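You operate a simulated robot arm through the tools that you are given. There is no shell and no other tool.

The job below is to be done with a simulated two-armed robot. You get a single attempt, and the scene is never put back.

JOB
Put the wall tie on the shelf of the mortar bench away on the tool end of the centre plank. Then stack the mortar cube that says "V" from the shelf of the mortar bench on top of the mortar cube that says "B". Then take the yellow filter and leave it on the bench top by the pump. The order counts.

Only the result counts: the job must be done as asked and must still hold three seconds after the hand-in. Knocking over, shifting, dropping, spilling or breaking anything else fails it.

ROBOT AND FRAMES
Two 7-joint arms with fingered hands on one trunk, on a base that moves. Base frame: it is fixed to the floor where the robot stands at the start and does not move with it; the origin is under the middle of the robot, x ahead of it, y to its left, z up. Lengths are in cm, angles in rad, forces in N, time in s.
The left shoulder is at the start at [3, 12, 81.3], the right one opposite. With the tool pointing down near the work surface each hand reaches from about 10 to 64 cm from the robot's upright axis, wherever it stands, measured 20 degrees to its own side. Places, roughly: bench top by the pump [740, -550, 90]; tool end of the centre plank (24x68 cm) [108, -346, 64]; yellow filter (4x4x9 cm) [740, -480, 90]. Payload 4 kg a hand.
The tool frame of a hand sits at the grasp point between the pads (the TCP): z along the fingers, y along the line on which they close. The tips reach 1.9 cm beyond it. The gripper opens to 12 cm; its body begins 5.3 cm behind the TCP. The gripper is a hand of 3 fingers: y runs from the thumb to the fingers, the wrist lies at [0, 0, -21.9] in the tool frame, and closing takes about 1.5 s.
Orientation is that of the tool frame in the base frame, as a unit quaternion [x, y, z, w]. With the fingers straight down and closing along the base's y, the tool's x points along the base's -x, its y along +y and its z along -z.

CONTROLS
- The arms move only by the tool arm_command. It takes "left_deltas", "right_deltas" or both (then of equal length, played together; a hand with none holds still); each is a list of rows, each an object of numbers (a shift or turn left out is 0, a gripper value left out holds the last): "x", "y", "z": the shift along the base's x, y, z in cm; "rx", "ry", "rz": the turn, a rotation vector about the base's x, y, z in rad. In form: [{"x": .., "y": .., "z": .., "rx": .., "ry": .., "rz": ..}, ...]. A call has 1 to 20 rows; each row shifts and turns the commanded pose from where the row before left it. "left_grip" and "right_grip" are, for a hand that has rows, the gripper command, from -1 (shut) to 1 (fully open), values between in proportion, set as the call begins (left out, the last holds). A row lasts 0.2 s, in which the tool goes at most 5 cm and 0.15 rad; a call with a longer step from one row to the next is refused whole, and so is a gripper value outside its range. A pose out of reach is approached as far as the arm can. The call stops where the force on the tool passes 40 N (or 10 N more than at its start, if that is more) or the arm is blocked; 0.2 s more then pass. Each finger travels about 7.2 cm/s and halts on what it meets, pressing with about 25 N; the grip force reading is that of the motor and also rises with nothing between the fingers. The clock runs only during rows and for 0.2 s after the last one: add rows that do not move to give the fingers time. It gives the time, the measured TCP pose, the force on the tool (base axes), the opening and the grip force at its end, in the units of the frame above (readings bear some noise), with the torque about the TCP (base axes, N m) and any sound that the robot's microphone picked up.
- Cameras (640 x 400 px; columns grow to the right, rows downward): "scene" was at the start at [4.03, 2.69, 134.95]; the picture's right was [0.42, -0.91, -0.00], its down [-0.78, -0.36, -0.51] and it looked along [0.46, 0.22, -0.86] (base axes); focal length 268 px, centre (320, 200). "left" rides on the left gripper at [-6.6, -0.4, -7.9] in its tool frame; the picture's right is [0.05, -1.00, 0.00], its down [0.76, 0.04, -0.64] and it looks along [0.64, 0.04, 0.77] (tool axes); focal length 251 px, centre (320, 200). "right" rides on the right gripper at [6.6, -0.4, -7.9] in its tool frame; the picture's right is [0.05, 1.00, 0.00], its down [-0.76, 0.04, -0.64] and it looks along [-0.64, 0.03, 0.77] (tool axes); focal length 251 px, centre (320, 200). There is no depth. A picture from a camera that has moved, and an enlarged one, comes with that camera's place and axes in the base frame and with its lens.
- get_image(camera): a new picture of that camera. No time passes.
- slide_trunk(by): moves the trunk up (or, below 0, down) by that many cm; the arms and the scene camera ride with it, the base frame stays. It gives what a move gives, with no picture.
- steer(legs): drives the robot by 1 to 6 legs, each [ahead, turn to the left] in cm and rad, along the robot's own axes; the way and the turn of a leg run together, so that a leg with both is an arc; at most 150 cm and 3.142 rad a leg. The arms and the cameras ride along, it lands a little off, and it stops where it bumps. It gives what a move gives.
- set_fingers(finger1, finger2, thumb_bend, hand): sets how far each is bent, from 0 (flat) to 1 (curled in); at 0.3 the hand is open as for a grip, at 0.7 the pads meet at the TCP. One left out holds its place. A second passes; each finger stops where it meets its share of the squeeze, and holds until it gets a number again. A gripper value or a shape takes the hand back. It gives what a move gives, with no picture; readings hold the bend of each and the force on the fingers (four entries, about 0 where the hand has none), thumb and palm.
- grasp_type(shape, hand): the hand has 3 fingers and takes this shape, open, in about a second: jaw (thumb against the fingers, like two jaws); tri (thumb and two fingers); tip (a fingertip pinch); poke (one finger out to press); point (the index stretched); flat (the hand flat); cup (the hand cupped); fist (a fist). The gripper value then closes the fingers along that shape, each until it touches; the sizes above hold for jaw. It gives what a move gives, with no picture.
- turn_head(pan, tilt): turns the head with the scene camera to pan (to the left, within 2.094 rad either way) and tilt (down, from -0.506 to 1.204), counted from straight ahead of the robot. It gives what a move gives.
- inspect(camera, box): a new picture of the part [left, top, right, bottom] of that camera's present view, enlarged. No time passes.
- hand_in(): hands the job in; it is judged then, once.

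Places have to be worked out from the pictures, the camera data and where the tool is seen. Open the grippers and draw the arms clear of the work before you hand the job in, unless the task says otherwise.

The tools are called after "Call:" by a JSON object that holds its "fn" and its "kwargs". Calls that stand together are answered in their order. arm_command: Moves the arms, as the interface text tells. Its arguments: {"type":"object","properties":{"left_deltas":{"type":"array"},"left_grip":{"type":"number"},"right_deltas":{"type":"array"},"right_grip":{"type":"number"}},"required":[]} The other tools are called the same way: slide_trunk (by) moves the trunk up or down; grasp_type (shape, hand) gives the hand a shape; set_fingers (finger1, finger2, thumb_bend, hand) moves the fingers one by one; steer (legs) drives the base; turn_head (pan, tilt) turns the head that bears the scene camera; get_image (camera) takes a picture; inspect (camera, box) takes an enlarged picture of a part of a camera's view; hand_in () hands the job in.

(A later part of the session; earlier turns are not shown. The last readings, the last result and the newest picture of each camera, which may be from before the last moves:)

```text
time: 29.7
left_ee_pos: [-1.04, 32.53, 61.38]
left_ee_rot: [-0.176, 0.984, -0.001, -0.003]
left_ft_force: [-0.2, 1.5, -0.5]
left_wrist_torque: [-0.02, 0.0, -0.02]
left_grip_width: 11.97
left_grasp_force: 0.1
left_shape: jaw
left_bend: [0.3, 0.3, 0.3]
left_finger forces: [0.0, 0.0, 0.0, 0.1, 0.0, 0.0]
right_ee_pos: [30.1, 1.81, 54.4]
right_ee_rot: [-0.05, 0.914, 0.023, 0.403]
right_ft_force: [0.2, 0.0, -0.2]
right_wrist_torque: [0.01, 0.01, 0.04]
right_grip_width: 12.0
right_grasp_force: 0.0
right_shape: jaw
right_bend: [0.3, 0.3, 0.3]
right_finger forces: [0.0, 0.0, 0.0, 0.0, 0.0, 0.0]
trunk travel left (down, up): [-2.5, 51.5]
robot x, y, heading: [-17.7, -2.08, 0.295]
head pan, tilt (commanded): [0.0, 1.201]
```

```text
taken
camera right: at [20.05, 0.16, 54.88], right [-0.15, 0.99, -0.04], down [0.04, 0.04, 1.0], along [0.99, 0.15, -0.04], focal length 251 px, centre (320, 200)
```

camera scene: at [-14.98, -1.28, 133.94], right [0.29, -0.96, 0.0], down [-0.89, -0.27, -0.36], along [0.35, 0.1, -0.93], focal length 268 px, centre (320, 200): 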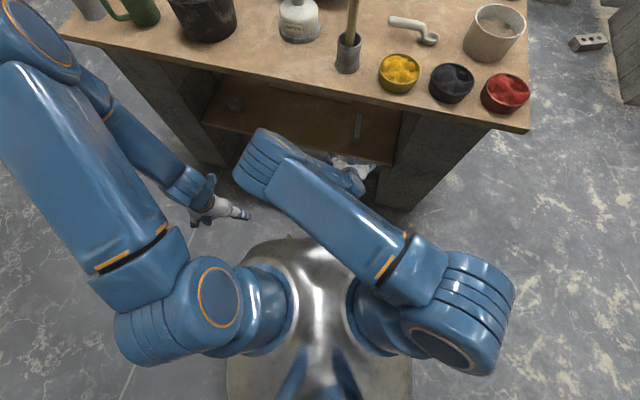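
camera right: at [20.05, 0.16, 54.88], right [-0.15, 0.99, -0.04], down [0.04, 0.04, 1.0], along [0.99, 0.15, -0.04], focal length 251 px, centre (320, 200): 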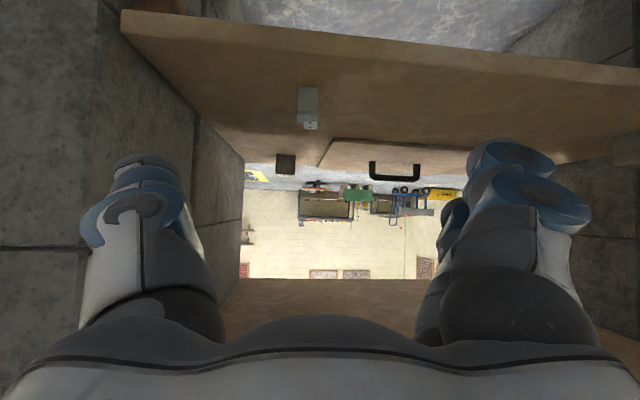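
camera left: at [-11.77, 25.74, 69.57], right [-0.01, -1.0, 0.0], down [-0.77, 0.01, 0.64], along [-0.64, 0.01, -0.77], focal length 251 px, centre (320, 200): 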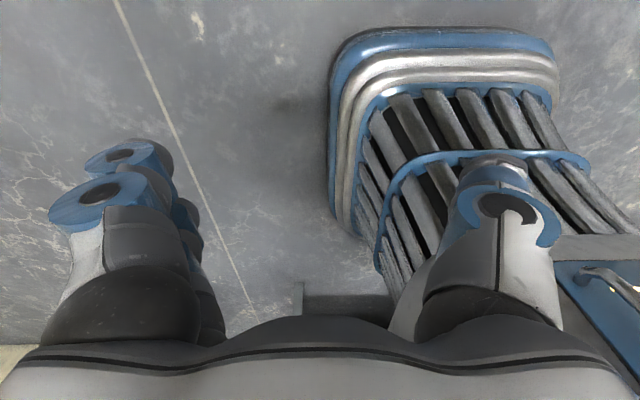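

Aligned. Next a partial approach to just before the flange, with the fingers open to about 7 cm.

Call:
{"fn": "arm_command", "kwargs": {"right_deltas": [{"x": 3, "z": -1.5}, {"x": 3, "z": -1.5}, {"x": 3, "z": -1.5, "y": 0.2}, {"x": 2.5, "z": -1.5, "y": 0.2}, {}], "right_grip": 0.2}}

Call:
{"fn": "get_image", "kwargs": {"camera": "right"}}

Call:
{"fn": "get_image", "kwargs": {"camera": "scene"}}

```text
time: 30.9
left_ee_pos: [-1.03, 32.49, 61.53]
left_ee_rot: [-0.175, 0.985, 0.0, -0.002]
left_ft_force: [0.3, -0.1, 0.1]
left_wrist_torque: [-0.02, -0.01, 0.0]
left_grip_width: 12.01
left_grasp_force: 0.0
left_shape: jaw
left_bend: [0.3, 0.3, 0.3]
left_finger forces: [0.1, 0.1, 0.1, 0.0, 0.0, 0.0]
right_ee_pos: [41.7, 2.18, 48.19]
right_ee_rot: [-0.051, 0.914, 0.024, 0.403]
right_ft_force: [-0.2, -0.1, 0.0]
right_wrist_torque: [0.0, -0.01, -0.01]
right_grip_width: 7.26
right_grasp_force: 0.1
right_shape: jaw
right_bend: [0.3, 0.3, 0.92]
right_finger forces: [0.1, 0.0, 0.0, 0.1, 0.0, 0.0]
trunk travel left (down, up): [-2.5, 51.5]
robot x, y, heading: [-18.37, -2.21, 0.295]
head pan, tilt (commanded): [0.0, 1.201]
```

```text
taken
camera right: at [31.59, 0.57, 48.74], right [-0.15, 0.99, -0.04], down [0.04, 0.04, 1.0], along [0.99, 0.15, -0.04], focal length 251 px, centre (320, 200)
```

right: 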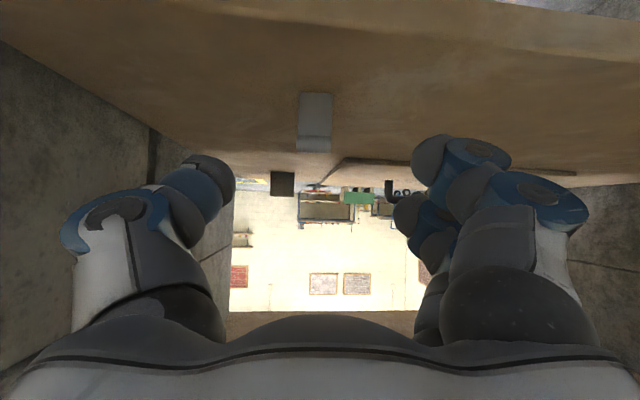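

```text
taken
camera scene: at [-14.97, -1.28, 133.94], right [0.29, -0.96, 0.0], down [-0.89, -0.27, -0.36], along [0.35, 0.1, -0.93], focal length 268 px, centre (320, 200)
```

scene: 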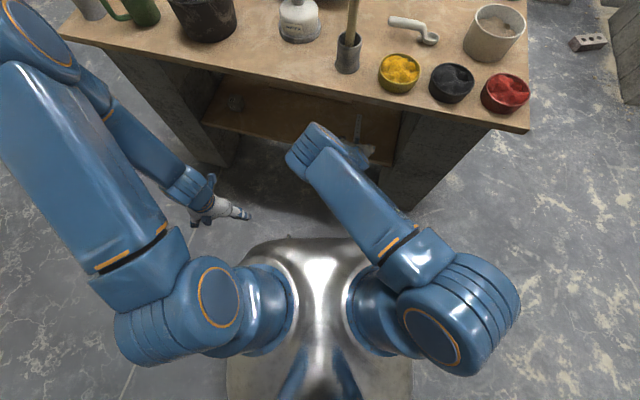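

The flange (z 41.4–44.8, centre ≈(47, 2.4)) is centred between the fingers. I advance onto it.

Call:
{"fn": "arm_command", "kwargs": {"right_deltas": [{"x": 2, "z": -1.4, "y": 0.07}, {"x": 2, "z": -1.4, "y": 0.07}, {"x": 2, "z": -1.4, "y": 0.07}, {}]}}

Call:
{"fn": "get_image", "kwargs": {"camera": "right"}}

```text
time: 31.9
left_ee_pos: [-1.07, 32.52, 61.5]
left_ee_rot: [-0.176, 0.984, 0.0, -0.003]
left_ft_force: [0.8, 0.1, 0.7]
left_wrist_torque: [0.06, -0.03, -0.02]
left_grip_width: 11.96
left_grasp_force: 0.0
left_shape: jaw
left_bend: [0.3, 0.3, 0.3]
left_finger forces: [0.0, 0.1, 0.0, 0.1, 0.1, 0.0]
right_ee_pos: [47.75, 2.45, 43.97]
right_ee_rot: [-0.05, 0.913, 0.023, 0.403]
right_ft_force: [0.4, -0.3, 0.0]
right_wrist_torque: [0.01, 0.0, 0.0]
right_grip_width: 7.24
right_grasp_force: 0.1
right_shape: jaw
right_bend: [0.3, 0.3, 0.92]
right_finger forces: [0.1, 0.1, 0.0, 0.0, 0.1, 0.1]
trunk travel left (down, up): [-2.5, 51.5]
robot x, y, heading: [-18.33, -2.12, 0.29]
head pan, tilt (commanded): [0.0, 1.201]
```

```text
taken
camera right: at [37.61, 0.84, 44.59], right [-0.15, 0.99, -0.04], down [0.04, 0.04, 1.0], along [0.99, 0.15, -0.04], focal length 251 px, centre (320, 200)
```

right: 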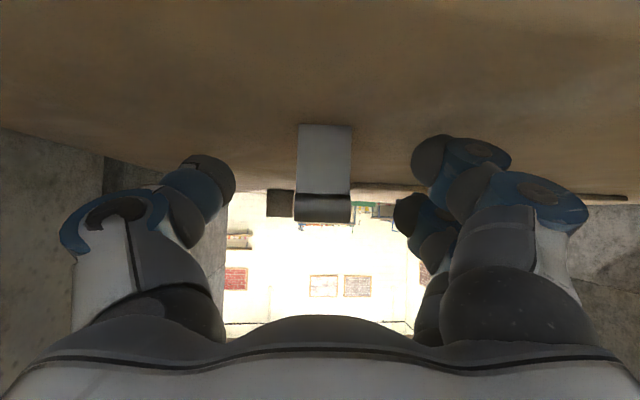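

Flange is between the fingers, just above centre of the pads. I lower half a centimetre and close.

Call:
{"fn": "arm_command", "kwargs": {"right_deltas": [{"x": -0.2, "z": -0.25}, {"x": -0.2, "z": -0.25}, {}]}}

Call:
{"fn": "arm_command", "kwargs": {"right_deltas": [{}, {}, {}, {}, {}, {}, {}, {}], "right_grip": -1}}

Call:
{"fn": "get_image", "kwargs": {"camera": "right"}}

```text
time: 32.7
left_ee_pos: [-0.98, 32.66, 61.48]
left_ee_rot: [-0.175, 0.985, 0.0, -0.002]
left_ft_force: [-0.5, 0.0, 0.3]
left_wrist_torque: [-0.03, -0.03, 0.02]
left_grip_width: 12.02
left_grasp_force: 0.0
left_shape: jaw
left_bend: [0.3, 0.3, 0.3]
left_finger forces: [0.0, 0.0, 0.0, 0.0, 0.0, 0.0]
right_ee_pos: [47.42, 2.49, 43.63]
right_ee_rot: [-0.051, 0.913, 0.024, 0.403]
right_ft_force: [0.8, 1.0, 4.5]
right_wrist_torque: [0.18, -0.03, 0.02]
right_grip_width: 7.23
right_grasp_force: 0.2
right_shape: jaw
right_bend: [0.3, 0.3, 0.92]
right_finger forces: [4.3, 0.1, 0.0, 0.1, 0.0, 0.1]
trunk travel left (down, up): [-2.5, 51.5]
robot x, y, heading: [-18.07, -2.27, 0.29]
head pan, tilt (commanded): [0.0, 1.201]
```

```text
time: 34.5
left_ee_pos: [-1.0, 32.58, 61.51]
left_ee_rot: [-0.175, 0.985, 0.0, -0.003]
left_ft_force: [-0.2, 0.9, 0.3]
left_wrist_torque: [0.0, -0.03, 0.01]
left_grip_width: 12.01
left_grasp_force: 0.0
left_shape: jaw
left_bend: [0.3, 0.3, 0.3]
left_finger forces: [0.0, 0.0, 0.0, 0.1, 0.0, 0.1]
right_ee_pos: [47.27, 2.47, 43.49]
right_ee_rot: [-0.051, 0.913, 0.024, 0.403]
right_ft_force: [-0.7, -0.7, 0.4]
right_wrist_torque: [-0.01, 0.04, 0.0]
right_grip_width: 0.0
right_grasp_force: 24.7
right_shape: jaw
right_bend: [0.47, 0.75, 0.46]
right_finger forces: [0.0, 0.0, 0.0, 0.1, 0.1, 0.1]
trunk travel left (down, up): [-2.5, 51.5]
robot x, y, heading: [-18.6, -2.0, 0.292]
head pan, tilt (commanded): [0.0, 1.201]
```

```text
taken
camera right: at [37.19, 0.82, 44.09], right [-0.15, 0.99, -0.04], down [0.04, 0.04, 1.0], along [0.99, 0.15, -0.04], focal length 251 px, centre (320, 200)
```

right: 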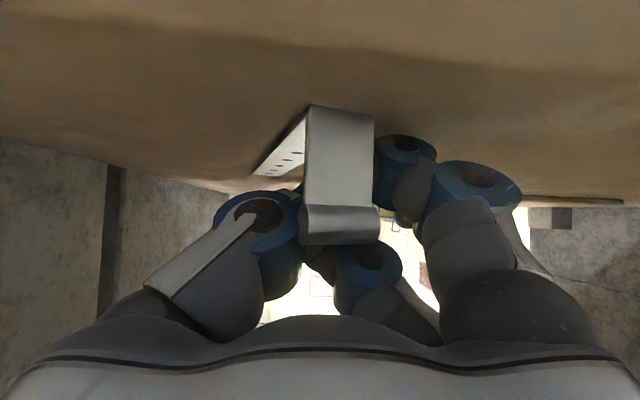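

The reading shows the two fingers are offset so one slipped past above the strip; no real pinch. I open again and back off along the same line to try a better shape.

Call:
{"fn": "arm_command", "kwargs": {"right_deltas": [{}, {}, {}, {}, {}], "right_grip": 0.2}}

Call:
{"fn": "get_image", "kwargs": {"camera": "right"}}

```text
time: 35.7
left_ee_pos: [-0.99, 32.6, 61.36]
left_ee_rot: [-0.175, 0.985, -0.001, -0.003]
left_ft_force: [0.0, 0.7, 0.7]
left_wrist_torque: [0.01, -0.04, -0.02]
left_grip_width: 12.03
left_grasp_force: 0.0
left_shape: jaw
left_bend: [0.3, 0.3, 0.3]
left_finger forces: [0.1, 0.0, 0.0, 0.1, 0.1, 0.1]
right_ee_pos: [47.28, 2.48, 43.6]
right_ee_rot: [-0.051, 0.914, 0.025, 0.402]
right_ft_force: [0.1, -1.7, 5.1]
right_wrist_torque: [0.13, 0.01, 0.02]
right_grip_width: 7.01
right_grasp_force: 0.0
right_shape: jaw
right_bend: [0.32, 0.31, 0.92]
right_finger forces: [4.8, 0.1, 0.0, 0.1, 0.1, 0.0]
trunk travel left (down, up): [-2.5, 51.5]
robot x, y, heading: [-18.12, -1.92, 0.291]
head pan, tilt (commanded): [0.0, 1.201]
```

```text
taken
camera right: at [37.2, 0.83, 44.12], right [-0.15, 0.99, -0.04], down [0.04, 0.04, 1.0], along [0.99, 0.15, -0.04], focal length 251 px, centre (320, 200)
```

right: 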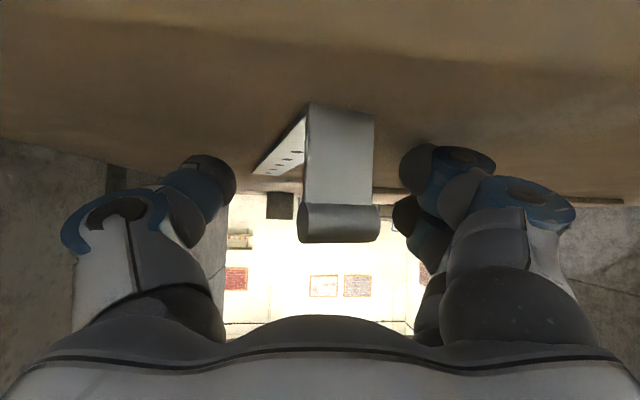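

The tie slid about 2 cm toward me and turned slightly, still lying flat. I back the hand off along its axis and look at other grip shapes.

Call:
{"fn": "arm_command", "kwargs": {"right_deltas": [{"z": 0.5}, {"x": -1.5, "y": -0.1, "z": 1.4}, {"x": -1.5, "y": -0.2, "z": 1.4}, {"x": -1.5, "y": -0.2, "z": 1.4}, {"x": -1.5, "y": -0.2, "z": 1.4}, {}]}}

Call:
{"fn": "grasp_type", "kwargs": {"hand": "right", "shape": "tip"}}

Call:
{"fn": "get_image", "kwargs": {"camera": "right"}}

```text
time: 37.1
left_ee_pos: [-1.01, 32.53, 61.46]
left_ee_rot: [-0.176, 0.984, -0.001, -0.002]
left_ft_force: [-0.2, -0.1, -0.3]
left_wrist_torque: [0.01, 0.03, -0.01]
left_grip_width: 12.0
left_grasp_force: 0.0
left_shape: jaw
left_bend: [0.3, 0.3, 0.3]
left_finger forces: [0.1, 0.0, 0.0, 0.0, 0.0, 0.0]
right_ee_pos: [41.18, 1.87, 49.8]
right_ee_rot: [-0.05, 0.914, 0.023, 0.403]
right_ft_force: [0.6, 1.5, 0.7]
right_wrist_torque: [-0.03, 0.01, 0.01]
right_grip_width: 7.17
right_grasp_force: 0.1
right_shape: jaw
right_bend: [0.31, 0.31, 0.92]
right_finger forces: [0.1, 0.0, 0.0, 0.0, 0.0, 0.1]
trunk travel left (down, up): [-2.5, 51.5]
robot x, y, heading: [-18.56, -1.92, 0.292]
head pan, tilt (commanded): [0.0, 1.201]
```

```text
time: 38.0
left_ee_pos: [-1.13, 32.57, 61.43]
left_ee_rot: [-0.175, 0.985, -0.001, -0.002]
left_ft_force: [-0.2, -0.3, 0.3]
left_wrist_torque: [-0.01, -0.05, 0.02]
left_grip_width: 12.01
left_grasp_force: 0.0
left_shape: jaw
left_bend: [0.3, 0.3, 0.3]
left_finger forces: [0.0, 0.0, 0.0, 0.0, 0.0, 0.1]
right_ee_pos: [41.19, 1.77, 49.69]
right_ee_rot: [-0.051, 0.913, 0.024, 0.403]
right_ft_force: [0.1, 0.2, -0.6]
right_wrist_torque: [-0.02, 0.01, -0.01]
right_grip_width: 11.99
right_grasp_force: 0.0
right_shape: tip
right_bend: [0.3, 0.3, 0.3]
right_finger forces: [0.1, 0.1, 0.0, 0.0, 0.1, 0.1]
trunk travel left (down, up): [-2.5, 51.5]
robot x, y, heading: [-18.11, -2.07, 0.293]
head pan, tilt (commanded): [0.0, 1.201]
```

```text
taken
camera right: at [31.17, 0.15, 50.26], right [-0.15, 0.99, -0.04], down [0.04, 0.04, 1.0], along [0.99, 0.15, -0.04], focal length 251 px, centre (320, 200)
```

right: 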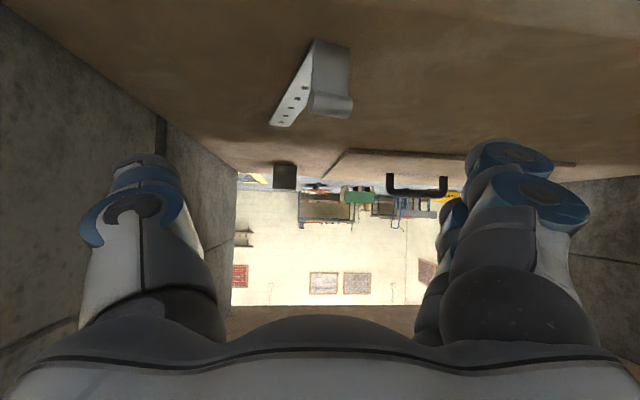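

Let me close the "tip" shape in free air here to learn where its pads meet.

Call:
{"fn": "arm_command", "kwargs": {"right_deltas": [{"x": -1, "z": 1}, {}, {}, {}, {}, {}, {}, {}], "right_grip": -1}}

Call:
{"fn": "get_image", "kwargs": {"camera": "right"}}

```text
time: 39.8
left_ee_pos: [-1.03, 32.58, 61.39]
left_ee_rot: [-0.175, 0.985, 0.0, -0.003]
left_ft_force: [0.1, 0.5, -0.5]
left_wrist_torque: [0.04, -0.01, -0.01]
left_grip_width: 12.0
left_grasp_force: 0.0
left_shape: jaw
left_bend: [0.3, 0.3, 0.3]
left_finger forces: [0.0, 0.1, 0.0, 0.0, 0.0, 0.0]
right_ee_pos: [40.23, 1.82, 50.7]
right_ee_rot: [-0.051, 0.914, 0.024, 0.403]
right_ft_force: [-0.6, 0.4, 0.0]
right_wrist_torque: [-0.02, -0.02, 0.01]
right_grip_width: 0.02
right_grasp_force: 25.1
right_shape: tip
right_bend: [0.74, 0.74, 0.44]
right_finger forces: [0.0, 0.0, 0.0, 0.0, 0.0, 0.1]
trunk travel left (down, up): [-2.5, 51.5]
robot x, y, heading: [-18.67, -1.85, 0.294]
head pan, tilt (commanded): [0.0, 1.201]
```

```text
taken
camera right: at [30.14, 0.12, 51.26], right [-0.15, 0.99, -0.04], down [0.04, 0.04, 1.0], along [0.99, 0.15, -0.04], focal length 251 px, centre (320, 200)
```

right: 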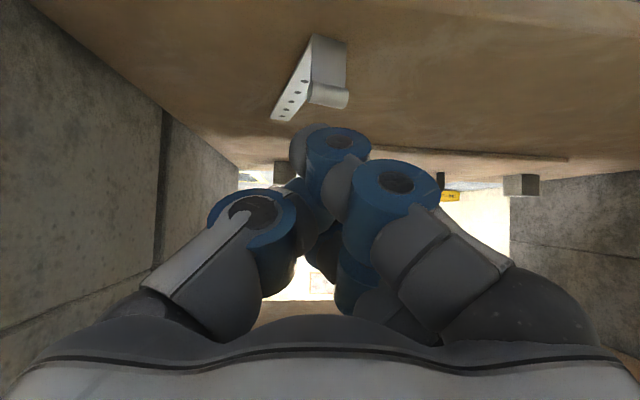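

In "tip" both fingers still close side by side about ±2 cm off the thumb. I test "tri" in free air too.

Call:
{"fn": "grasp_type", "kwargs": {"hand": "right", "shape": "tri"}}

Call:
{"fn": "get_image", "kwargs": {"camera": "right"}}

Call:
{"fn": "arm_command", "kwargs": {"right_deltas": [{}, {}, {}, {}, {}, {}, {}, {}], "right_grip": -1}}

Call:
{"fn": "get_image", "kwargs": {"camera": "right"}}

```text
time: 40.7
left_ee_pos: [-0.98, 32.57, 61.52]
left_ee_rot: [-0.176, 0.984, -0.001, -0.002]
left_ft_force: [0.4, -0.4, 0.5]
left_wrist_torque: [-0.01, -0.03, 0.01]
left_grip_width: 12.0
left_grasp_force: 0.1
left_shape: jaw
left_bend: [0.3, 0.3, 0.3]
left_finger forces: [0.0, 0.1, 0.0, 0.0, 0.0, 0.1]
right_ee_pos: [40.37, 1.91, 50.72]
right_ee_rot: [-0.05, 0.914, 0.023, 0.403]
right_ft_force: [0.7, -0.5, -0.9]
right_wrist_torque: [0.02, 0.02, 0.0]
right_grip_width: 11.99
right_grasp_force: 0.0
right_shape: tri
right_bend: [0.3, 0.3, 0.3]
right_finger forces: [0.0, 0.0, 0.1, 0.0, 0.0, 0.0]
trunk travel left (down, up): [-2.5, 51.5]
robot x, y, heading: [-18.15, -2.45, 0.294]
head pan, tilt (commanded): [0.0, 1.201]
```

```text
taken
camera right: at [30.14, 0.12, 51.26], right [-0.15, 0.99, -0.04], down [0.04, 0.04, 1.0], along [0.99, 0.15, -0.04], focal length 251 px, centre (320, 200)
```

right: 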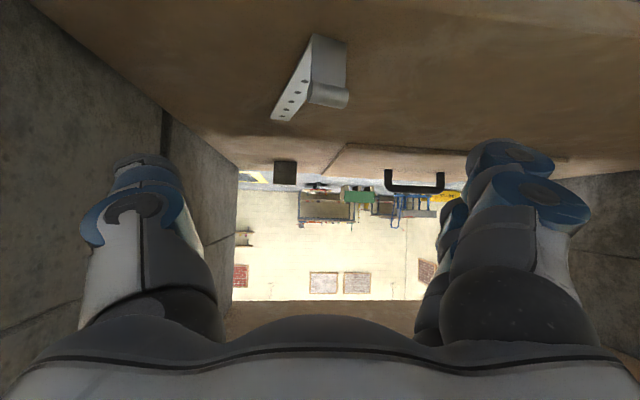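

```text
time: 42.5
left_ee_pos: [-1.22, 32.56, 61.42]
left_ee_rot: [-0.175, 0.985, 0.0, -0.002]
left_ft_force: [0.4, 0.1, -0.2]
left_wrist_torque: [0.0, 0.01, 0.03]
left_grip_width: 12.0
left_grasp_force: 0.0
left_shape: jaw
left_bend: [0.3, 0.3, 0.3]
left_finger forces: [0.1, 0.0, 0.0, 0.0, 0.0, 0.0]
right_ee_pos: [40.2, 1.8, 50.75]
right_ee_rot: [-0.051, 0.914, 0.024, 0.403]
right_ft_force: [0.2, -0.2, 0.0]
right_wrist_torque: [0.02, -0.01, 0.01]
right_grip_width: 0.0
right_grasp_force: 25.5
right_shape: tri
right_bend: [0.74, 0.74, 0.44]
right_finger forces: [0.0, 0.1, 0.0, 0.0, 0.0, 0.1]
trunk travel left (down, up): [-2.5, 51.5]
robot x, y, heading: [-18.13, -2.0, 0.291]
head pan, tilt (commanded): [0.0, 1.201]
```

```text
taken
camera right: at [30.15, 0.12, 51.26], right [-0.15, 0.99, -0.04], down [0.04, 0.04, 1.0], along [0.99, 0.15, -0.04], focal length 251 px, centre (320, 200)
```

right: 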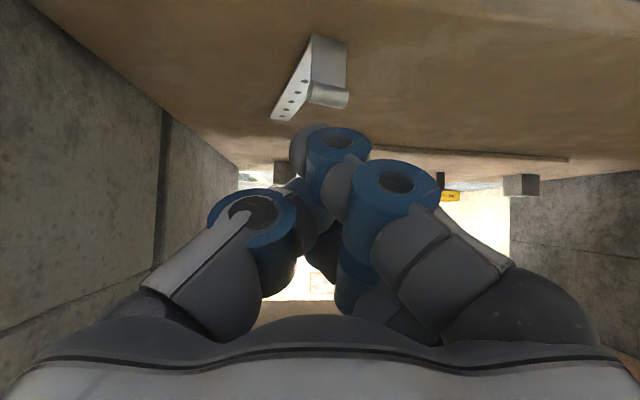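

All three shapes act alike on this hand. I zoom in on how the closed fingertips meet.

Call:
{"fn": "inspect", "kwargs": {"camera": "right", "box": [200, 90, 460, 320]}}

Call:
{"fn": "get_image", "kwargs": {"camera": "left"}}

```text
1.74 times, centred on (330, 205) of right
camera zoom: at [30.15, 0.12, 51.26], right [-0.15, 0.99, -0.04], down [0.04, 0.04, 1.0], along [0.99, 0.15, -0.04], focal length 437 px, centre (303, 191)
```

zoom: 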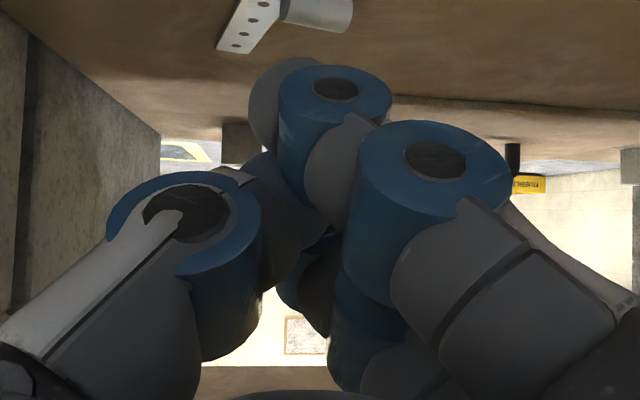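

```text
taken
camera left: at [5.37, 34.51, 69.41], right [0.29, -0.96, 0.0], down [-0.73, -0.22, 0.65], along [-0.62, -0.19, -0.76], focal length 251 px, centre (320, 200)
```

left: 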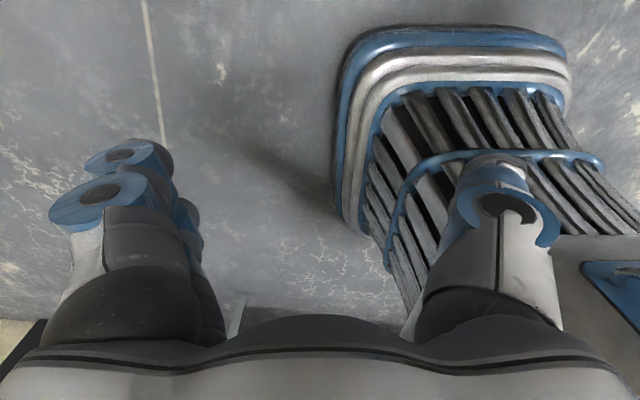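

I zoom closely on the tie to judge the strip thickness and the flange's shape.

Call:
{"fn": "inspect", "kwargs": {"camera": "right", "box": [250, 20, 370, 130]}}

Call:
{"fn": "turn_head", "kwargs": {"pan": -0.3, "tilt": 0.9}}

Call:
{"fn": "get_image", "kwargs": {"camera": "scene"}}

```text
3.64 times, centred on (310, 75) of right
camera zoom: at [30.15, 0.12, 51.26], right [-0.15, 0.99, -0.04], down [0.04, 0.04, 1.0], along [0.99, 0.15, -0.04], focal length 914 px, centre (356, 654)
```

zoom: 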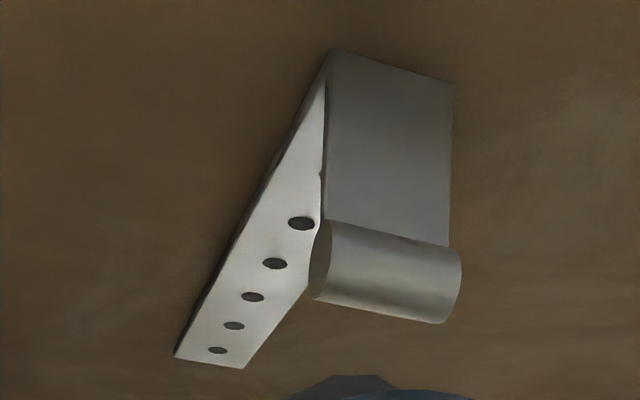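

```text
time: 43.3
left_ee_pos: [-1.13, 32.62, 61.45]
left_ee_rot: [-0.175, 0.985, 0.0, -0.003]
left_ft_force: [0.0, -0.4, -0.3]
left_wrist_torque: [-0.03, -0.01, -0.02]
left_grip_width: 11.99
left_grasp_force: 0.0
left_shape: jaw
left_bend: [0.3, 0.3, 0.3]
left_finger forces: [0.1, 0.0, 0.1, 0.0, 0.1, 0.0]
right_ee_pos: [40.3, 1.8, 50.75]
right_ee_rot: [-0.052, 0.914, 0.024, 0.403]
right_ft_force: [-0.4, 0.1, 0.4]
right_wrist_torque: [0.01, 0.01, -0.02]
right_grip_width: 0.01
right_grasp_force: 24.6
right_shape: tri
right_bend: [0.74, 0.74, 0.44]
right_finger forces: [0.0, 0.1, 0.0, 0.1, 0.0, 0.1]
trunk travel left (down, up): [-2.5, 51.5]
robot x, y, heading: [-18.46, -2.03, 0.294]
head pan, tilt (commanded): [-0.3, 0.901]
```

```text
taken
camera scene: at [-12.78, -2.94, 135.92], right [-0.01, -1.0, 0.0], down [-0.78, 0.01, -0.62], along [0.62, 0.0, -0.78], focal length 268 px, centre (320, 200)
```

scene: 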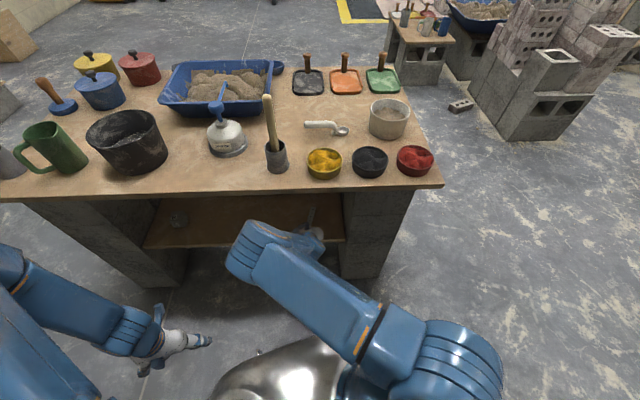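

The tie has a roller on top of its flange. I open the hand and zoom on the two fingers to measure their spacing exactly.

Call:
{"fn": "arm_command", "kwargs": {"right_deltas": [{}, {}, {}, {}, {}, {}, {}, {}], "right_grip": 0.2}}

Call:
{"fn": "inspect", "kwargs": {"camera": "right", "box": [380, 110, 620, 340]}}

Call:
{"fn": "inspect", "kwargs": {"camera": "right", "box": [40, 110, 280, 340]}}

```text
time: 45.1
left_ee_pos: [-1.03, 32.66, 61.39]
left_ee_rot: [-0.175, 0.985, -0.001, -0.003]
left_ft_force: [-0.4, -0.6, 0.0]
left_wrist_torque: [-0.02, -0.01, 0.04]
left_grip_width: 11.99
left_grasp_force: 0.0
left_shape: jaw
left_bend: [0.3, 0.3, 0.3]
left_finger forces: [0.1, 0.0, 0.0, 0.1, 0.0, 0.0]
right_ee_pos: [40.3, 1.73, 50.7]
right_ee_rot: [-0.051, 0.914, 0.024, 0.403]
right_ft_force: [0.0, 0.7, -0.9]
right_wrist_torque: [-0.02, 0.03, 0.03]
right_grip_width: 7.22
right_grasp_force: 0.1
right_shape: tri
right_bend: [0.31, 0.31, 0.92]
right_finger forces: [0.0, 0.0, 0.1, 0.0, 0.0, 0.0]
trunk travel left (down, up): [-2.5, 51.5]
robot x, y, heading: [-18.37, -2.31, 0.295]
head pan, tilt (commanded): [-0.3, 0.901]
```

```text
1.74 times, centred on (500, 225) of right
camera zoom: at [30.14, 0.12, 51.26], right [-0.15, 0.99, -0.04], down [0.04, 0.04, 1.0], along [0.99, 0.15, -0.04], focal length 437 px, centre (7, 156)
```

zoom: 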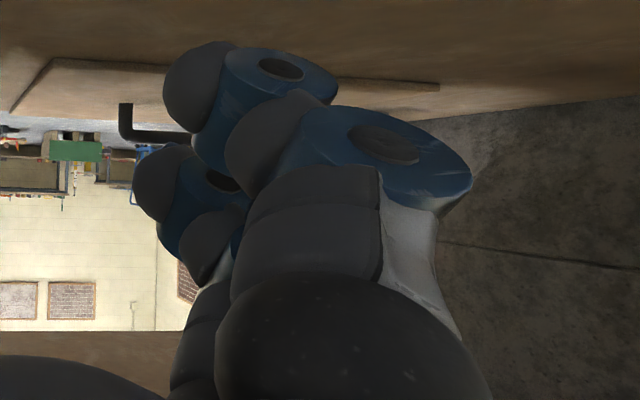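

```text
1.74 times, centred on (160, 225) of right
camera zoom: at [30.14, 0.12, 51.26], right [-0.15, 0.99, -0.04], down [0.04, 0.04, 1.0], along [0.99, 0.15, -0.04], focal length 437 px, centre (598, 156)
```

zoom: 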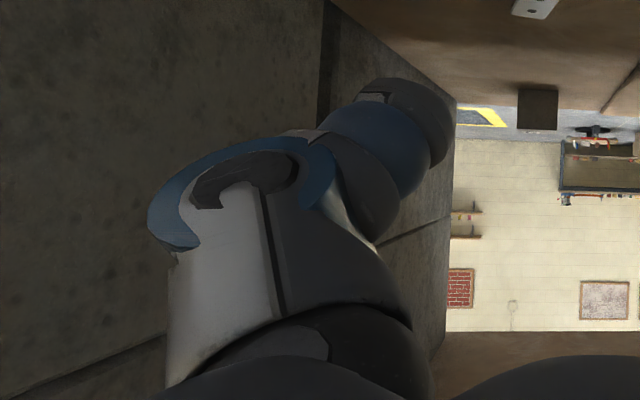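

Fingers sit at ±1.4 cm either side of the thumb, so a near-horizontal approach lets all three pads grip the 4 cm tall flange with its roller. I pull back slightly, pitch the hand up and align with the tie's new yaw (≈-0.2).

Call:
{"fn": "arm_command", "kwargs": {"right_deltas": [{"x": -2, "z": 0}, {"x": -2, "z": -0.7, "ry": -0.08, "rz": -0.04}, {"x": 0, "y": 0.4, "z": -0.7, "ry": -0.1, "rz": -0.05}, {"x": 0, "y": 0.4, "z": -0.7, "ry": -0.1, "rz": -0.05}, {"x": 0, "y": 0.4, "z": -0.7, "ry": -0.1, "rz": -0.05}, {"x": 0, "y": 0.4, "z": -0.7, "ry": -0.1, "rz": -0.06}, {"x": 0, "y": 0.4, "z": -0.7, "ry": -0.05, "rz": -0.06}, {}, {}]}}

Call:
{"fn": "get_image", "kwargs": {"camera": "right"}}

Call:
{"fn": "get_image", "kwargs": {"camera": "scene"}}

```text
time: 47.1
left_ee_pos: [-1.03, 32.7, 61.54]
left_ee_rot: [-0.175, 0.985, 0.0, -0.002]
left_ft_force: [-0.6, 0.5, 0.3]
left_wrist_torque: [-0.02, 0.0, 0.03]
left_grip_width: 12.01
left_grasp_force: 0.1
left_shape: jaw
left_bend: [0.3, 0.3, 0.3]
left_finger forces: [0.1, 0.0, 0.0, 0.0, 0.0, 0.0]
right_ee_pos: [36.44, 3.76, 46.64]
right_ee_rot: [0.082, 0.773, -0.056, 0.627]
right_ft_force: [0.0, -0.1, -0.6]
right_wrist_torque: [0.01, -0.02, 0.0]
right_grip_width: 7.22
right_grasp_force: 0.0
right_shape: tri
right_bend: [0.31, 0.31, 0.92]
right_finger forces: [0.0, 0.0, 0.1, 0.0, 0.0, 0.0]
trunk travel left (down, up): [-2.5, 51.5]
robot x, y, heading: [-18.04, -2.14, 0.293]
head pan, tilt (commanded): [-0.3, 0.901]
```

```text
taken
camera right: at [27.41, 5.16, 41.77], right [0.19, 0.98, -0.04], down [-0.45, 0.12, 0.88], along [0.87, -0.15, 0.47], focal length 251 px, centre (320, 200)
```

right: 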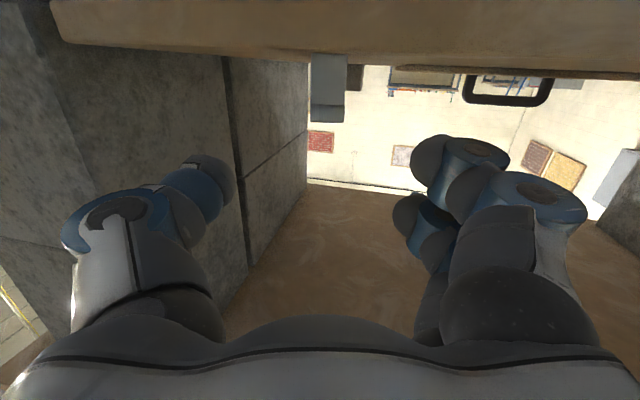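

```text
taken
camera scene: at [-12.79, -2.93, 135.92], right [-0.01, -1.0, 0.0], down [-0.78, 0.01, -0.62], along [0.62, -0.01, -0.78], focal length 268 px, centre (320, 200)
```

scene: 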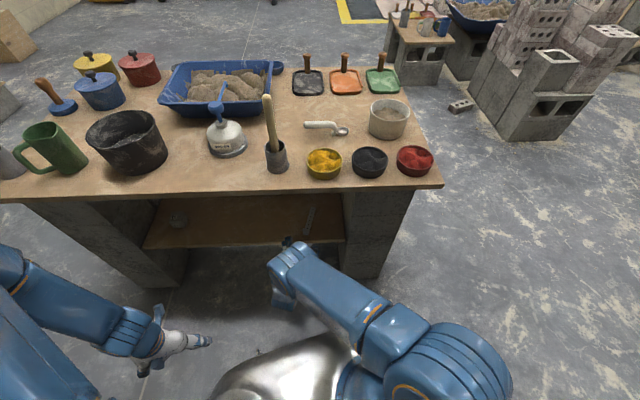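

Orientation is right (azimuth -0.195, 12° down). The roller is about 8 cm ahead; I advance to straddle it, ending slightly high, then check.

Call:
{"fn": "arm_command", "kwargs": {"right_deltas": [{"x": 2.5, "y": -0.4, "z": -0.4}, {"x": 2.5, "y": -0.4, "z": -0.6}, {"x": 2.7, "y": -0.3, "z": -0.8}, {}]}}

Call:
{"fn": "get_image", "kwargs": {"camera": "right"}}

```text
time: 48.1
left_ee_pos: [-1.0, 32.66, 61.49]
left_ee_rot: [-0.175, 0.985, -0.001, -0.002]
left_ft_force: [-0.1, -0.2, -0.7]
left_wrist_torque: [-0.01, -0.01, -0.02]
left_grip_width: 12.0
left_grasp_force: 0.0
left_shape: jaw
left_bend: [0.3, 0.3, 0.3]
left_finger forces: [0.0, 0.0, 0.0, 0.0, 0.1, 0.1]
right_ee_pos: [42.57, 2.65, 45.84]
right_ee_rot: [0.082, 0.773, -0.057, 0.626]
right_ft_force: [0.4, 0.0, 1.0]
right_wrist_torque: [-0.01, 0.0, -0.01]
right_grip_width: 7.19
right_grasp_force: 0.0
right_shape: tri
right_bend: [0.31, 0.31, 0.92]
right_finger forces: [0.0, 0.0, 0.1, 0.0, 0.0, 0.0]
right hand out of reach, approached as far as the arm can: row 2, 3
trunk travel left (down, up): [-2.5, 51.5]
robot x, y, heading: [-18.44, -2.35, 0.294]
head pan, tilt (commanded): [-0.3, 0.901]
```

```text
taken
camera right: at [33.66, 4.03, 41.13], right [0.19, 0.98, -0.04], down [-0.45, 0.12, 0.88], along [0.87, -0.15, 0.47], focal length 251 px, centre (320, 200)
```

right: 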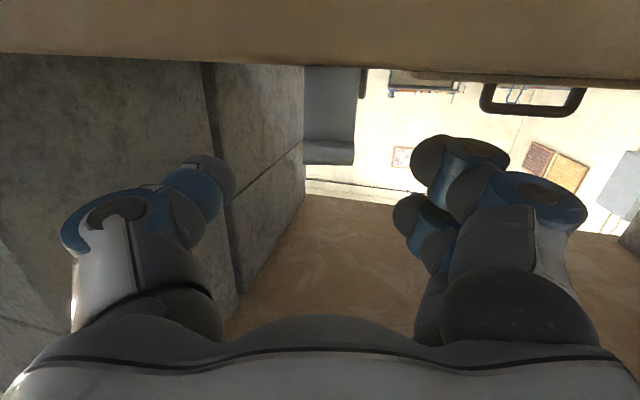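

The arm ran out of reach here, so I retract, lower the trunk by 2 cm and drive 6 cm closer.

Call:
{"fn": "arm_command", "kwargs": {"right_deltas": [{"x": -3, "y": 0.5, "z": 0.6}, {"x": -3, "y": 0.6, "z": 0.6}, {"x": -3, "y": 0.6, "z": 0.6}, {}]}}

Call:
{"fn": "slide_trunk", "kwargs": {"by": -2}}

Call:
{"fn": "steer", "kwargs": {"legs": [[6, 0]]}}

Call:
{"fn": "get_image", "kwargs": {"camera": "right"}}

Call:
{"fn": "get_image", "kwargs": {"camera": "scene"}}

```text
time: 49.1
left_ee_pos: [-1.02, 32.62, 61.31]
left_ee_rot: [-0.175, 0.985, 0.0, -0.002]
left_ft_force: [0.6, 1.0, -0.5]
left_wrist_torque: [-0.01, 0.03, 0.03]
left_grip_width: 11.99
left_grasp_force: 0.1
left_shape: jaw
left_bend: [0.3, 0.3, 0.3]
left_finger forces: [0.0, 0.0, 0.1, 0.1, 0.1, 0.0]
right_ee_pos: [33.55, 4.35, 47.68]
right_ee_rot: [0.082, 0.774, -0.056, 0.626]
right_ft_force: [-1.0, 0.0, -1.2]
right_wrist_torque: [-0.01, 0.02, -0.02]
right_grip_width: 7.22
right_grasp_force: 0.0
right_shape: tri
right_bend: [0.31, 0.31, 0.92]
right_finger forces: [0.0, 0.0, 0.0, 0.1, 0.2, 0.0]
trunk travel left (down, up): [-2.5, 51.5]
robot x, y, heading: [-18.13, -2.14, 0.293]
head pan, tilt (commanded): [-0.3, 0.901]
```

```text
time: 49.8
left_ee_pos: [-0.98, 32.69, 59.52]
left_ee_rot: [-0.175, 0.985, -0.001, -0.002]
left_ft_force: [0.4, 0.1, 1.1]
left_wrist_torque: [-0.01, -0.01, 0.0]
left_grip_width: 12.03
left_grasp_force: 0.1
left_shape: jaw
left_bend: [0.3, 0.3, 0.3]
left_finger forces: [0.0, 0.1, 0.0, 0.1, 0.0, 0.0]
right_ee_pos: [33.49, 4.32, 45.75]
right_ee_rot: [0.082, 0.774, -0.056, 0.625]
right_ft_force: [0.2, -0.6, -0.5]
right_wrist_torque: [-0.01, -0.02, -0.01]
right_grip_width: 7.2
right_grasp_force: 0.0
right_shape: tri
right_bend: [0.31, 0.31, 0.92]
right_finger forces: [0.0, 0.0, 0.0, 0.0, 0.0, 0.0]
trunk travel left (down, up): [-0.5, 53.5]
robot x, y, heading: [-18.48, -2.31, 0.294]
head pan, tilt (commanded): [-0.3, 0.901]
```

```text
time: 50.7
left_ee_pos: [4.79, 34.35, 59.5]
left_ee_rot: [-0.175, 0.984, 0.0, -0.002]
left_ft_force: [0.3, 0.7, -0.4]
left_wrist_torque: [0.01, 0.0, 0.02]
left_grip_width: 12.03
left_grasp_force: 0.1
left_shape: jaw
left_bend: [0.3, 0.3, 0.3]
left_finger forces: [0.0, 0.1, 0.1, 0.0, 0.0, 0.1]
right_ee_pos: [39.48, 6.03, 45.61]
right_ee_rot: [0.081, 0.773, -0.056, 0.626]
right_ft_force: [0.0, 0.7, 0.8]
right_wrist_torque: [0.02, 0.0, 0.04]
right_grip_width: 7.18
right_grasp_force: 0.1
right_shape: tri
right_bend: [0.31, 0.31, 0.92]
right_finger forces: [0.0, 0.1, 0.1, 0.1, 0.1, 0.0]
trunk travel left (down, up): [-0.5, 53.5]
robot x, y, heading: [-12.46, -0.72, 0.289]
head pan, tilt (commanded): [-0.3, 0.901]
```

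```text
taken
camera right: at [30.5, 7.5, 40.9], right [0.19, 0.98, -0.04], down [-0.45, 0.12, 0.88], along [0.87, -0.15, 0.47], focal length 251 px, centre (320, 200)
```

right: 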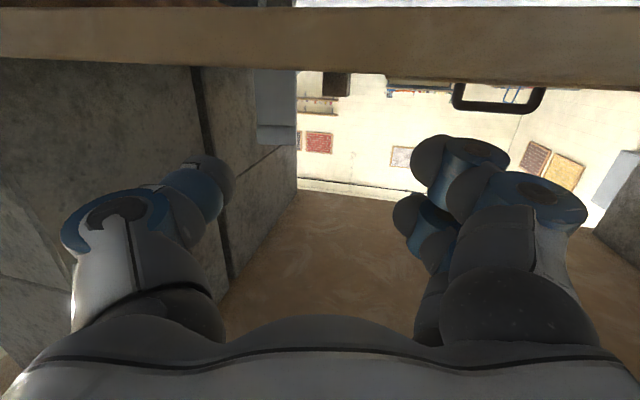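

```text
taken
camera scene: at [-6.89, -1.16, 133.92], right [-0.01, -1.0, 0.0], down [-0.78, 0.01, -0.62], along [0.62, 0.0, -0.78], focal length 268 px, centre (320, 200)
```

scene: 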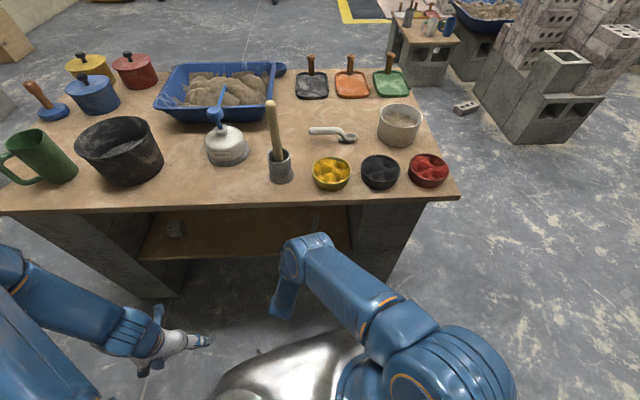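

Now the roller is 5.5 cm ahead and 2.5 cm to the thumb side. I shift sideways and then advance.

Call:
{"fn": "arm_command", "kwargs": {"right_deltas": [{"x": -0.25, "y": -1.25}, {"x": -0.25, "y": -1.25}, {"x": 1.8, "y": -0.35, "z": -0.3}, {"x": 1.8, "y": -0.35, "z": -0.3}, {}]}}

Call:
{"fn": "get_image", "kwargs": {"camera": "right"}}

```text
time: 51.9
left_ee_pos: [4.75, 34.31, 59.46]
left_ee_rot: [-0.175, 0.985, 0.0, -0.002]
left_ft_force: [0.2, 0.9, 0.9]
left_wrist_torque: [-0.02, -0.03, 0.01]
left_grip_width: 11.99
left_grasp_force: 0.2
left_shape: jaw
left_bend: [0.3, 0.3, 0.3]
left_finger forces: [0.1, 0.1, 0.0, 0.1, 0.1, 0.0]
right_ee_pos: [42.45, 2.73, 45.03]
right_ee_rot: [0.082, 0.774, -0.057, 0.626]
right_ft_force: [1.1, 0.3, 1.1]
right_wrist_torque: [0.0, 0.02, 0.03]
right_grip_width: 7.21
right_grasp_force: 0.1
right_shape: tri
right_bend: [0.31, 0.31, 0.92]
right_finger forces: [0.0, 0.1, 0.0, 0.0, 0.0, 0.0]
trunk travel left (down, up): [-0.5, 53.5]
robot x, y, heading: [-12.38, -0.45, 0.293]
head pan, tilt (commanded): [-0.3, 0.901]
```

```text
taken
camera right: at [33.62, 4.23, 40.31], right [0.19, 0.98, -0.04], down [-0.45, 0.12, 0.88], along [0.87, -0.15, 0.47], focal length 251 px, centre (320, 200)
```

right: 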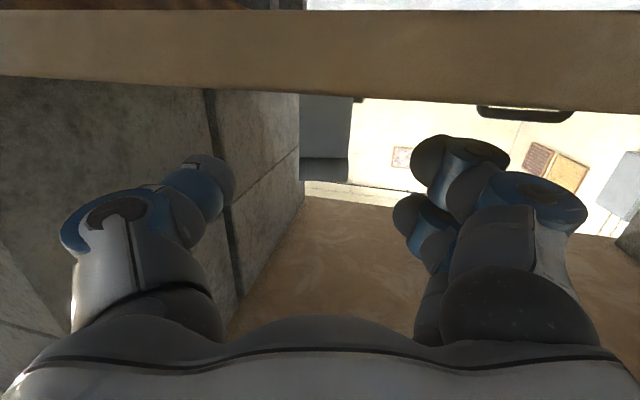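

Centred. Final advance and lowering of about 1 cm to the grip height.

Call:
{"fn": "arm_command", "kwargs": {"right_deltas": [{"x": 0.8, "y": -0.1, "z": -0.2}, {"x": 0.8, "y": -0.1, "z": -0.4}, {"z": -0.4}, {}]}}

Call:
{"fn": "get_image", "kwargs": {"camera": "right"}}

```text
time: 52.9
left_ee_pos: [4.79, 34.41, 59.56]
left_ee_rot: [-0.175, 0.985, 0.0, -0.002]
left_ft_force: [0.7, -0.1, 0.4]
left_wrist_torque: [-0.03, -0.01, 0.0]
left_grip_width: 11.98
left_grasp_force: 0.1
left_shape: jaw
left_bend: [0.3, 0.3, 0.3]
left_finger forces: [0.0, 0.0, 0.0, 0.1, 0.1, 0.0]
right_ee_pos: [44.18, 2.84, 44.0]
right_ee_rot: [0.082, 0.774, -0.056, 0.625]
right_ft_force: [-0.5, 0.4, -0.1]
right_wrist_torque: [-0.02, -0.01, 0.0]
right_grip_width: 7.19
right_grasp_force: 0.1
right_shape: tri
right_bend: [0.31, 0.31, 0.92]
right_finger forces: [0.0, 0.0, 0.0, 0.1, 0.0, 0.1]
trunk travel left (down, up): [-0.5, 53.5]
robot x, y, heading: [-12.74, -0.7, 0.291]
head pan, tilt (commanded): [-0.3, 0.901]
```

```text
taken
camera right: at [35.21, 4.09, 39.34], right [0.19, 0.98, -0.04], down [-0.45, 0.12, 0.88], along [0.87, -0.15, 0.47], focal length 251 px, centre (320, 200)
```

right: 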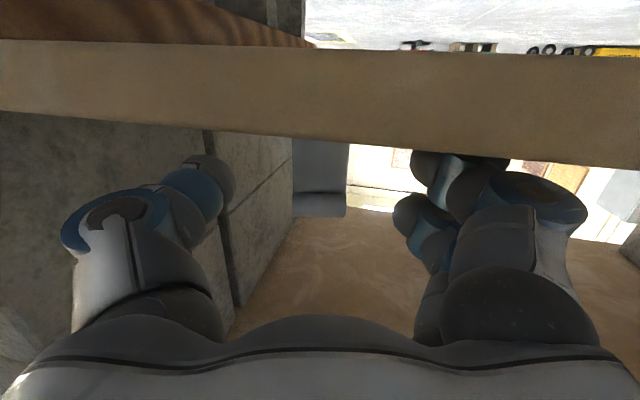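

No contact with the shelf yet and the roller is centred. I lower 0.3 cm more and close.

Call:
{"fn": "arm_command", "kwargs": {"right_deltas": [{"z": -0.3}, {}]}}

Call:
{"fn": "arm_command", "kwargs": {"right_deltas": [{}, {}, {}, {}, {}, {}, {}, {}], "right_grip": -1}}

Call:
{"fn": "get_image", "kwargs": {"camera": "right"}}

```text
time: 53.5
left_ee_pos: [4.82, 34.36, 59.4]
left_ee_rot: [-0.175, 0.985, 0.001, -0.003]
left_ft_force: [0.5, -1.6, 0.8]
left_wrist_torque: [-0.03, 0.0, 0.01]
left_grip_width: 11.98
left_grasp_force: 0.0
left_shape: jaw
left_bend: [0.3, 0.3, 0.3]
left_finger forces: [0.0, 0.0, 0.0, 0.0, 0.1, 0.1]
right_ee_pos: [43.98, 2.71, 43.74]
right_ee_rot: [0.082, 0.773, -0.056, 0.626]
right_ft_force: [0.2, 0.4, -0.7]
right_wrist_torque: [0.01, -0.01, -0.01]
right_grip_width: 7.21
right_grasp_force: 0.1
right_shape: tri
right_bend: [0.31, 0.31, 0.92]
right_finger forces: [0.0, 0.0, 0.0, 0.1, 0.0, 0.1]
trunk travel left (down, up): [-0.5, 53.5]
robot x, y, heading: [-12.3, -0.54, 0.292]
head pan, tilt (commanded): [-0.3, 0.901]
```

```text
time: 55.3
left_ee_pos: [4.79, 34.24, 59.46]
left_ee_rot: [-0.176, 0.984, -0.001, -0.002]
left_ft_force: [0.0, -0.3, -0.6]
left_wrist_torque: [0.03, 0.04, 0.02]
left_grip_width: 12.0
left_grasp_force: 0.0
left_shape: jaw
left_bend: [0.3, 0.3, 0.3]
left_finger forces: [0.0, 0.0, 0.0, 0.0, 0.0, 0.1]
right_ee_pos: [44.17, 2.73, 43.75]
right_ee_rot: [0.082, 0.774, -0.056, 0.626]
right_ft_force: [0.5, 0.8, 0.9]
right_wrist_torque: [0.02, -0.04, 0.01]
right_grip_width: 0.0
right_grasp_force: 24.9
right_shape: tri
right_bend: [0.75, 0.96, 0.8]
right_finger forces: [0.0, 0.1, 0.0, 0.0, 0.4, 0.0]
trunk travel left (down, up): [-0.5, 53.5]
robot x, y, heading: [-12.43, -0.5, 0.29]
head pan, tilt (commanded): [-0.3, 0.901]
```

```text
taken
camera right: at [35.2, 4.09, 39.03], right [0.19, 0.98, -0.04], down [-0.45, 0.12, 0.88], along [0.87, -0.15, 0.47], focal length 251 px, centre (320, 200)
```

right: 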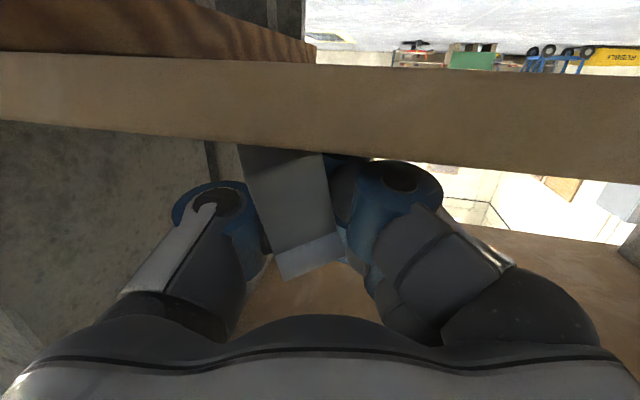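

The curling fingers have swept the flange inward toward the palm. I look closer at how it's held before doing anything else.

Call:
{"fn": "inspect", "kwargs": {"camera": "right", "box": [160, 120, 480, 320]}}

Call:
{"fn": "turn_head", "kwargs": {"pan": -0.25, "tilt": 1.05}}

Call:
{"fn": "get_image", "kwargs": {"camera": "scene"}}

```text
2.00 times, centred on (320, 220) of right
camera zoom: at [35.2, 4.09, 39.03], right [0.19, 0.98, -0.04], down [-0.45, 0.12, 0.88], along [0.87, -0.15, 0.47], focal length 503 px, centre (320, 160)
```

zoom: 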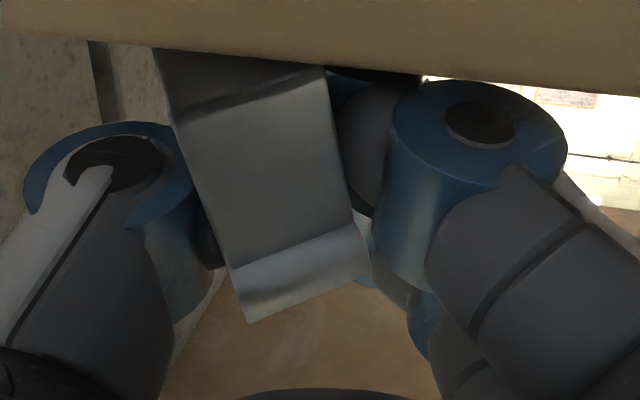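

```text
time: 56.0
left_ee_pos: [4.71, 34.36, 59.48]
left_ee_rot: [-0.175, 0.985, 0.0, -0.003]
left_ft_force: [-0.8, -0.4, 0.3]
left_wrist_torque: [0.0, 0.02, -0.01]
left_grip_width: 11.98
left_grasp_force: 0.0
left_shape: jaw
left_bend: [0.3, 0.3, 0.3]
left_finger forces: [0.0, 0.0, 0.0, 0.1, 0.0, 0.0]
right_ee_pos: [44.19, 2.63, 43.82]
right_ee_rot: [0.082, 0.774, -0.056, 0.626]
right_ft_force: [0.4, 0.7, 0.3]
right_wrist_torque: [0.0, -0.05, 0.0]
right_grip_width: 0.01
right_grasp_force: 25.1
right_shape: tri
right_bend: [0.75, 0.96, 0.8]
right_finger forces: [0.1, 0.0, 0.1, 0.0, 0.2, 0.1]
trunk travel left (down, up): [-0.5, 53.5]
robot x, y, heading: [-12.6, -0.33, 0.294]
head pan, tilt (commanded): [-0.25, 1.051]
```

```text
taken
camera scene: at [-7.85, -0.84, 132.86], right [0.04, -1.0, 0.0], down [-0.87, -0.04, -0.5], along [0.5, 0.02, -0.87], focal length 268 px, centre (320, 200)
```

scene: 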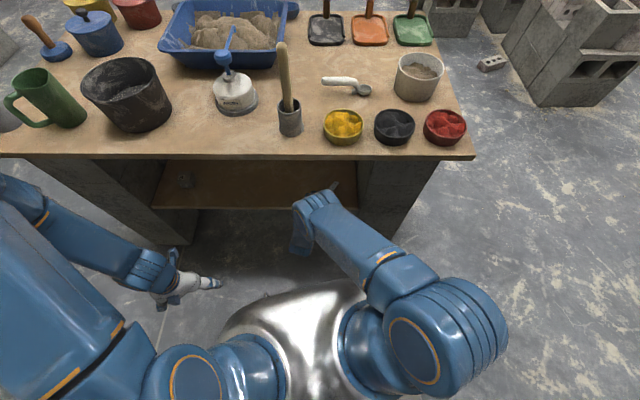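

The fingers hooked behind the flange rather than pinching it. I open all three evenly with set_fingers and reassess.

Call:
{"fn": "set_fingers", "kwargs": {"hand": "right", "finger1": 0.3, "finger2": 0.3, "thumb_bend": 0.3}}

Call:
{"fn": "get_image", "kwargs": {"camera": "right"}}

Call:
{"fn": "inspect", "kwargs": {"camera": "scene", "box": [150, 140, 400, 290]}}

```text
time: 57.0
left_ee_pos: [4.81, 34.36, 59.42]
left_ee_rot: [-0.176, 0.984, -0.002, -0.003]
left_ft_force: [-0.7, -0.7, -0.4]
left_wrist_torque: [0.02, 0.04, 0.01]
left_grip_width: 12.0
left_grasp_force: 0.0
left_shape: jaw
left_bend: [0.3, 0.3, 0.3]
left_finger forces: [0.0, 0.0, 0.0, 0.0, 0.0, 0.1]
right_ee_pos: [44.11, 2.67, 43.74]
right_ee_rot: [0.082, 0.774, -0.056, 0.626]
right_ft_force: [-0.9, -0.8, 0.1]
right_wrist_torque: [0.01, -0.05, 0.04]
right_grip_width: 12.79
right_grasp_force: 0.0
right_shape: fingers
right_bend: [0.3, 0.3, 0.3]
right_finger forces: [0.0, 0.1, 0.1, 0.1, 0.0, 0.0]
trunk travel left (down, up): [-0.5, 53.5]
robot x, y, heading: [-12.6, -0.44, 0.297]
head pan, tilt (commanded): [-0.25, 1.051]
```

```text
taken
camera right: at [35.2, 4.09, 39.03], right [0.19, 0.98, -0.04], down [-0.45, 0.12, 0.88], along [0.87, -0.15, 0.47], focal length 251 px, centre (320, 200)
```

right: 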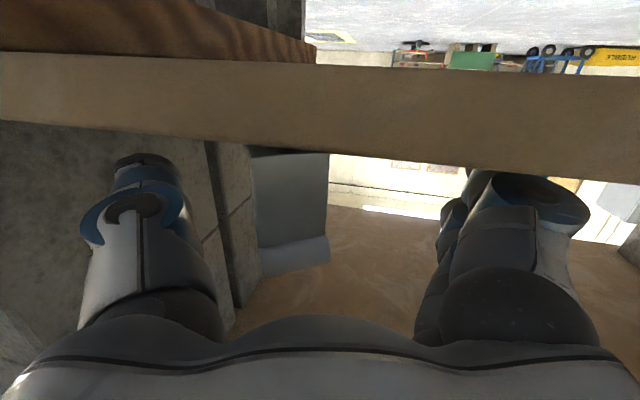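

```text
2.56 times, centred on (275, 215) of scene
camera zoom: at [-7.85, -0.84, 132.85], right [0.04, -1.0, 0.0], down [-0.87, -0.04, -0.5], along [0.5, 0.02, -0.87], focal length 686 px, centre (435, 162)
```

zoom: 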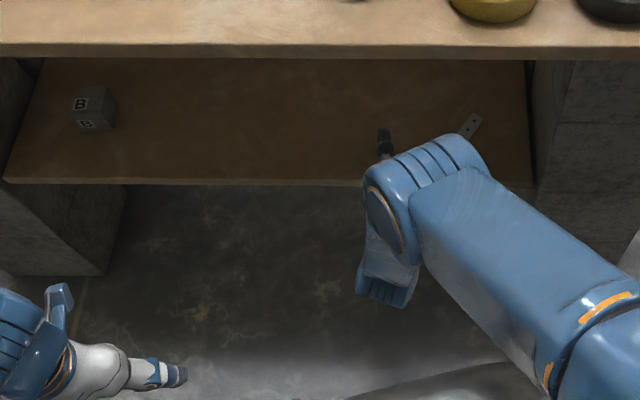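

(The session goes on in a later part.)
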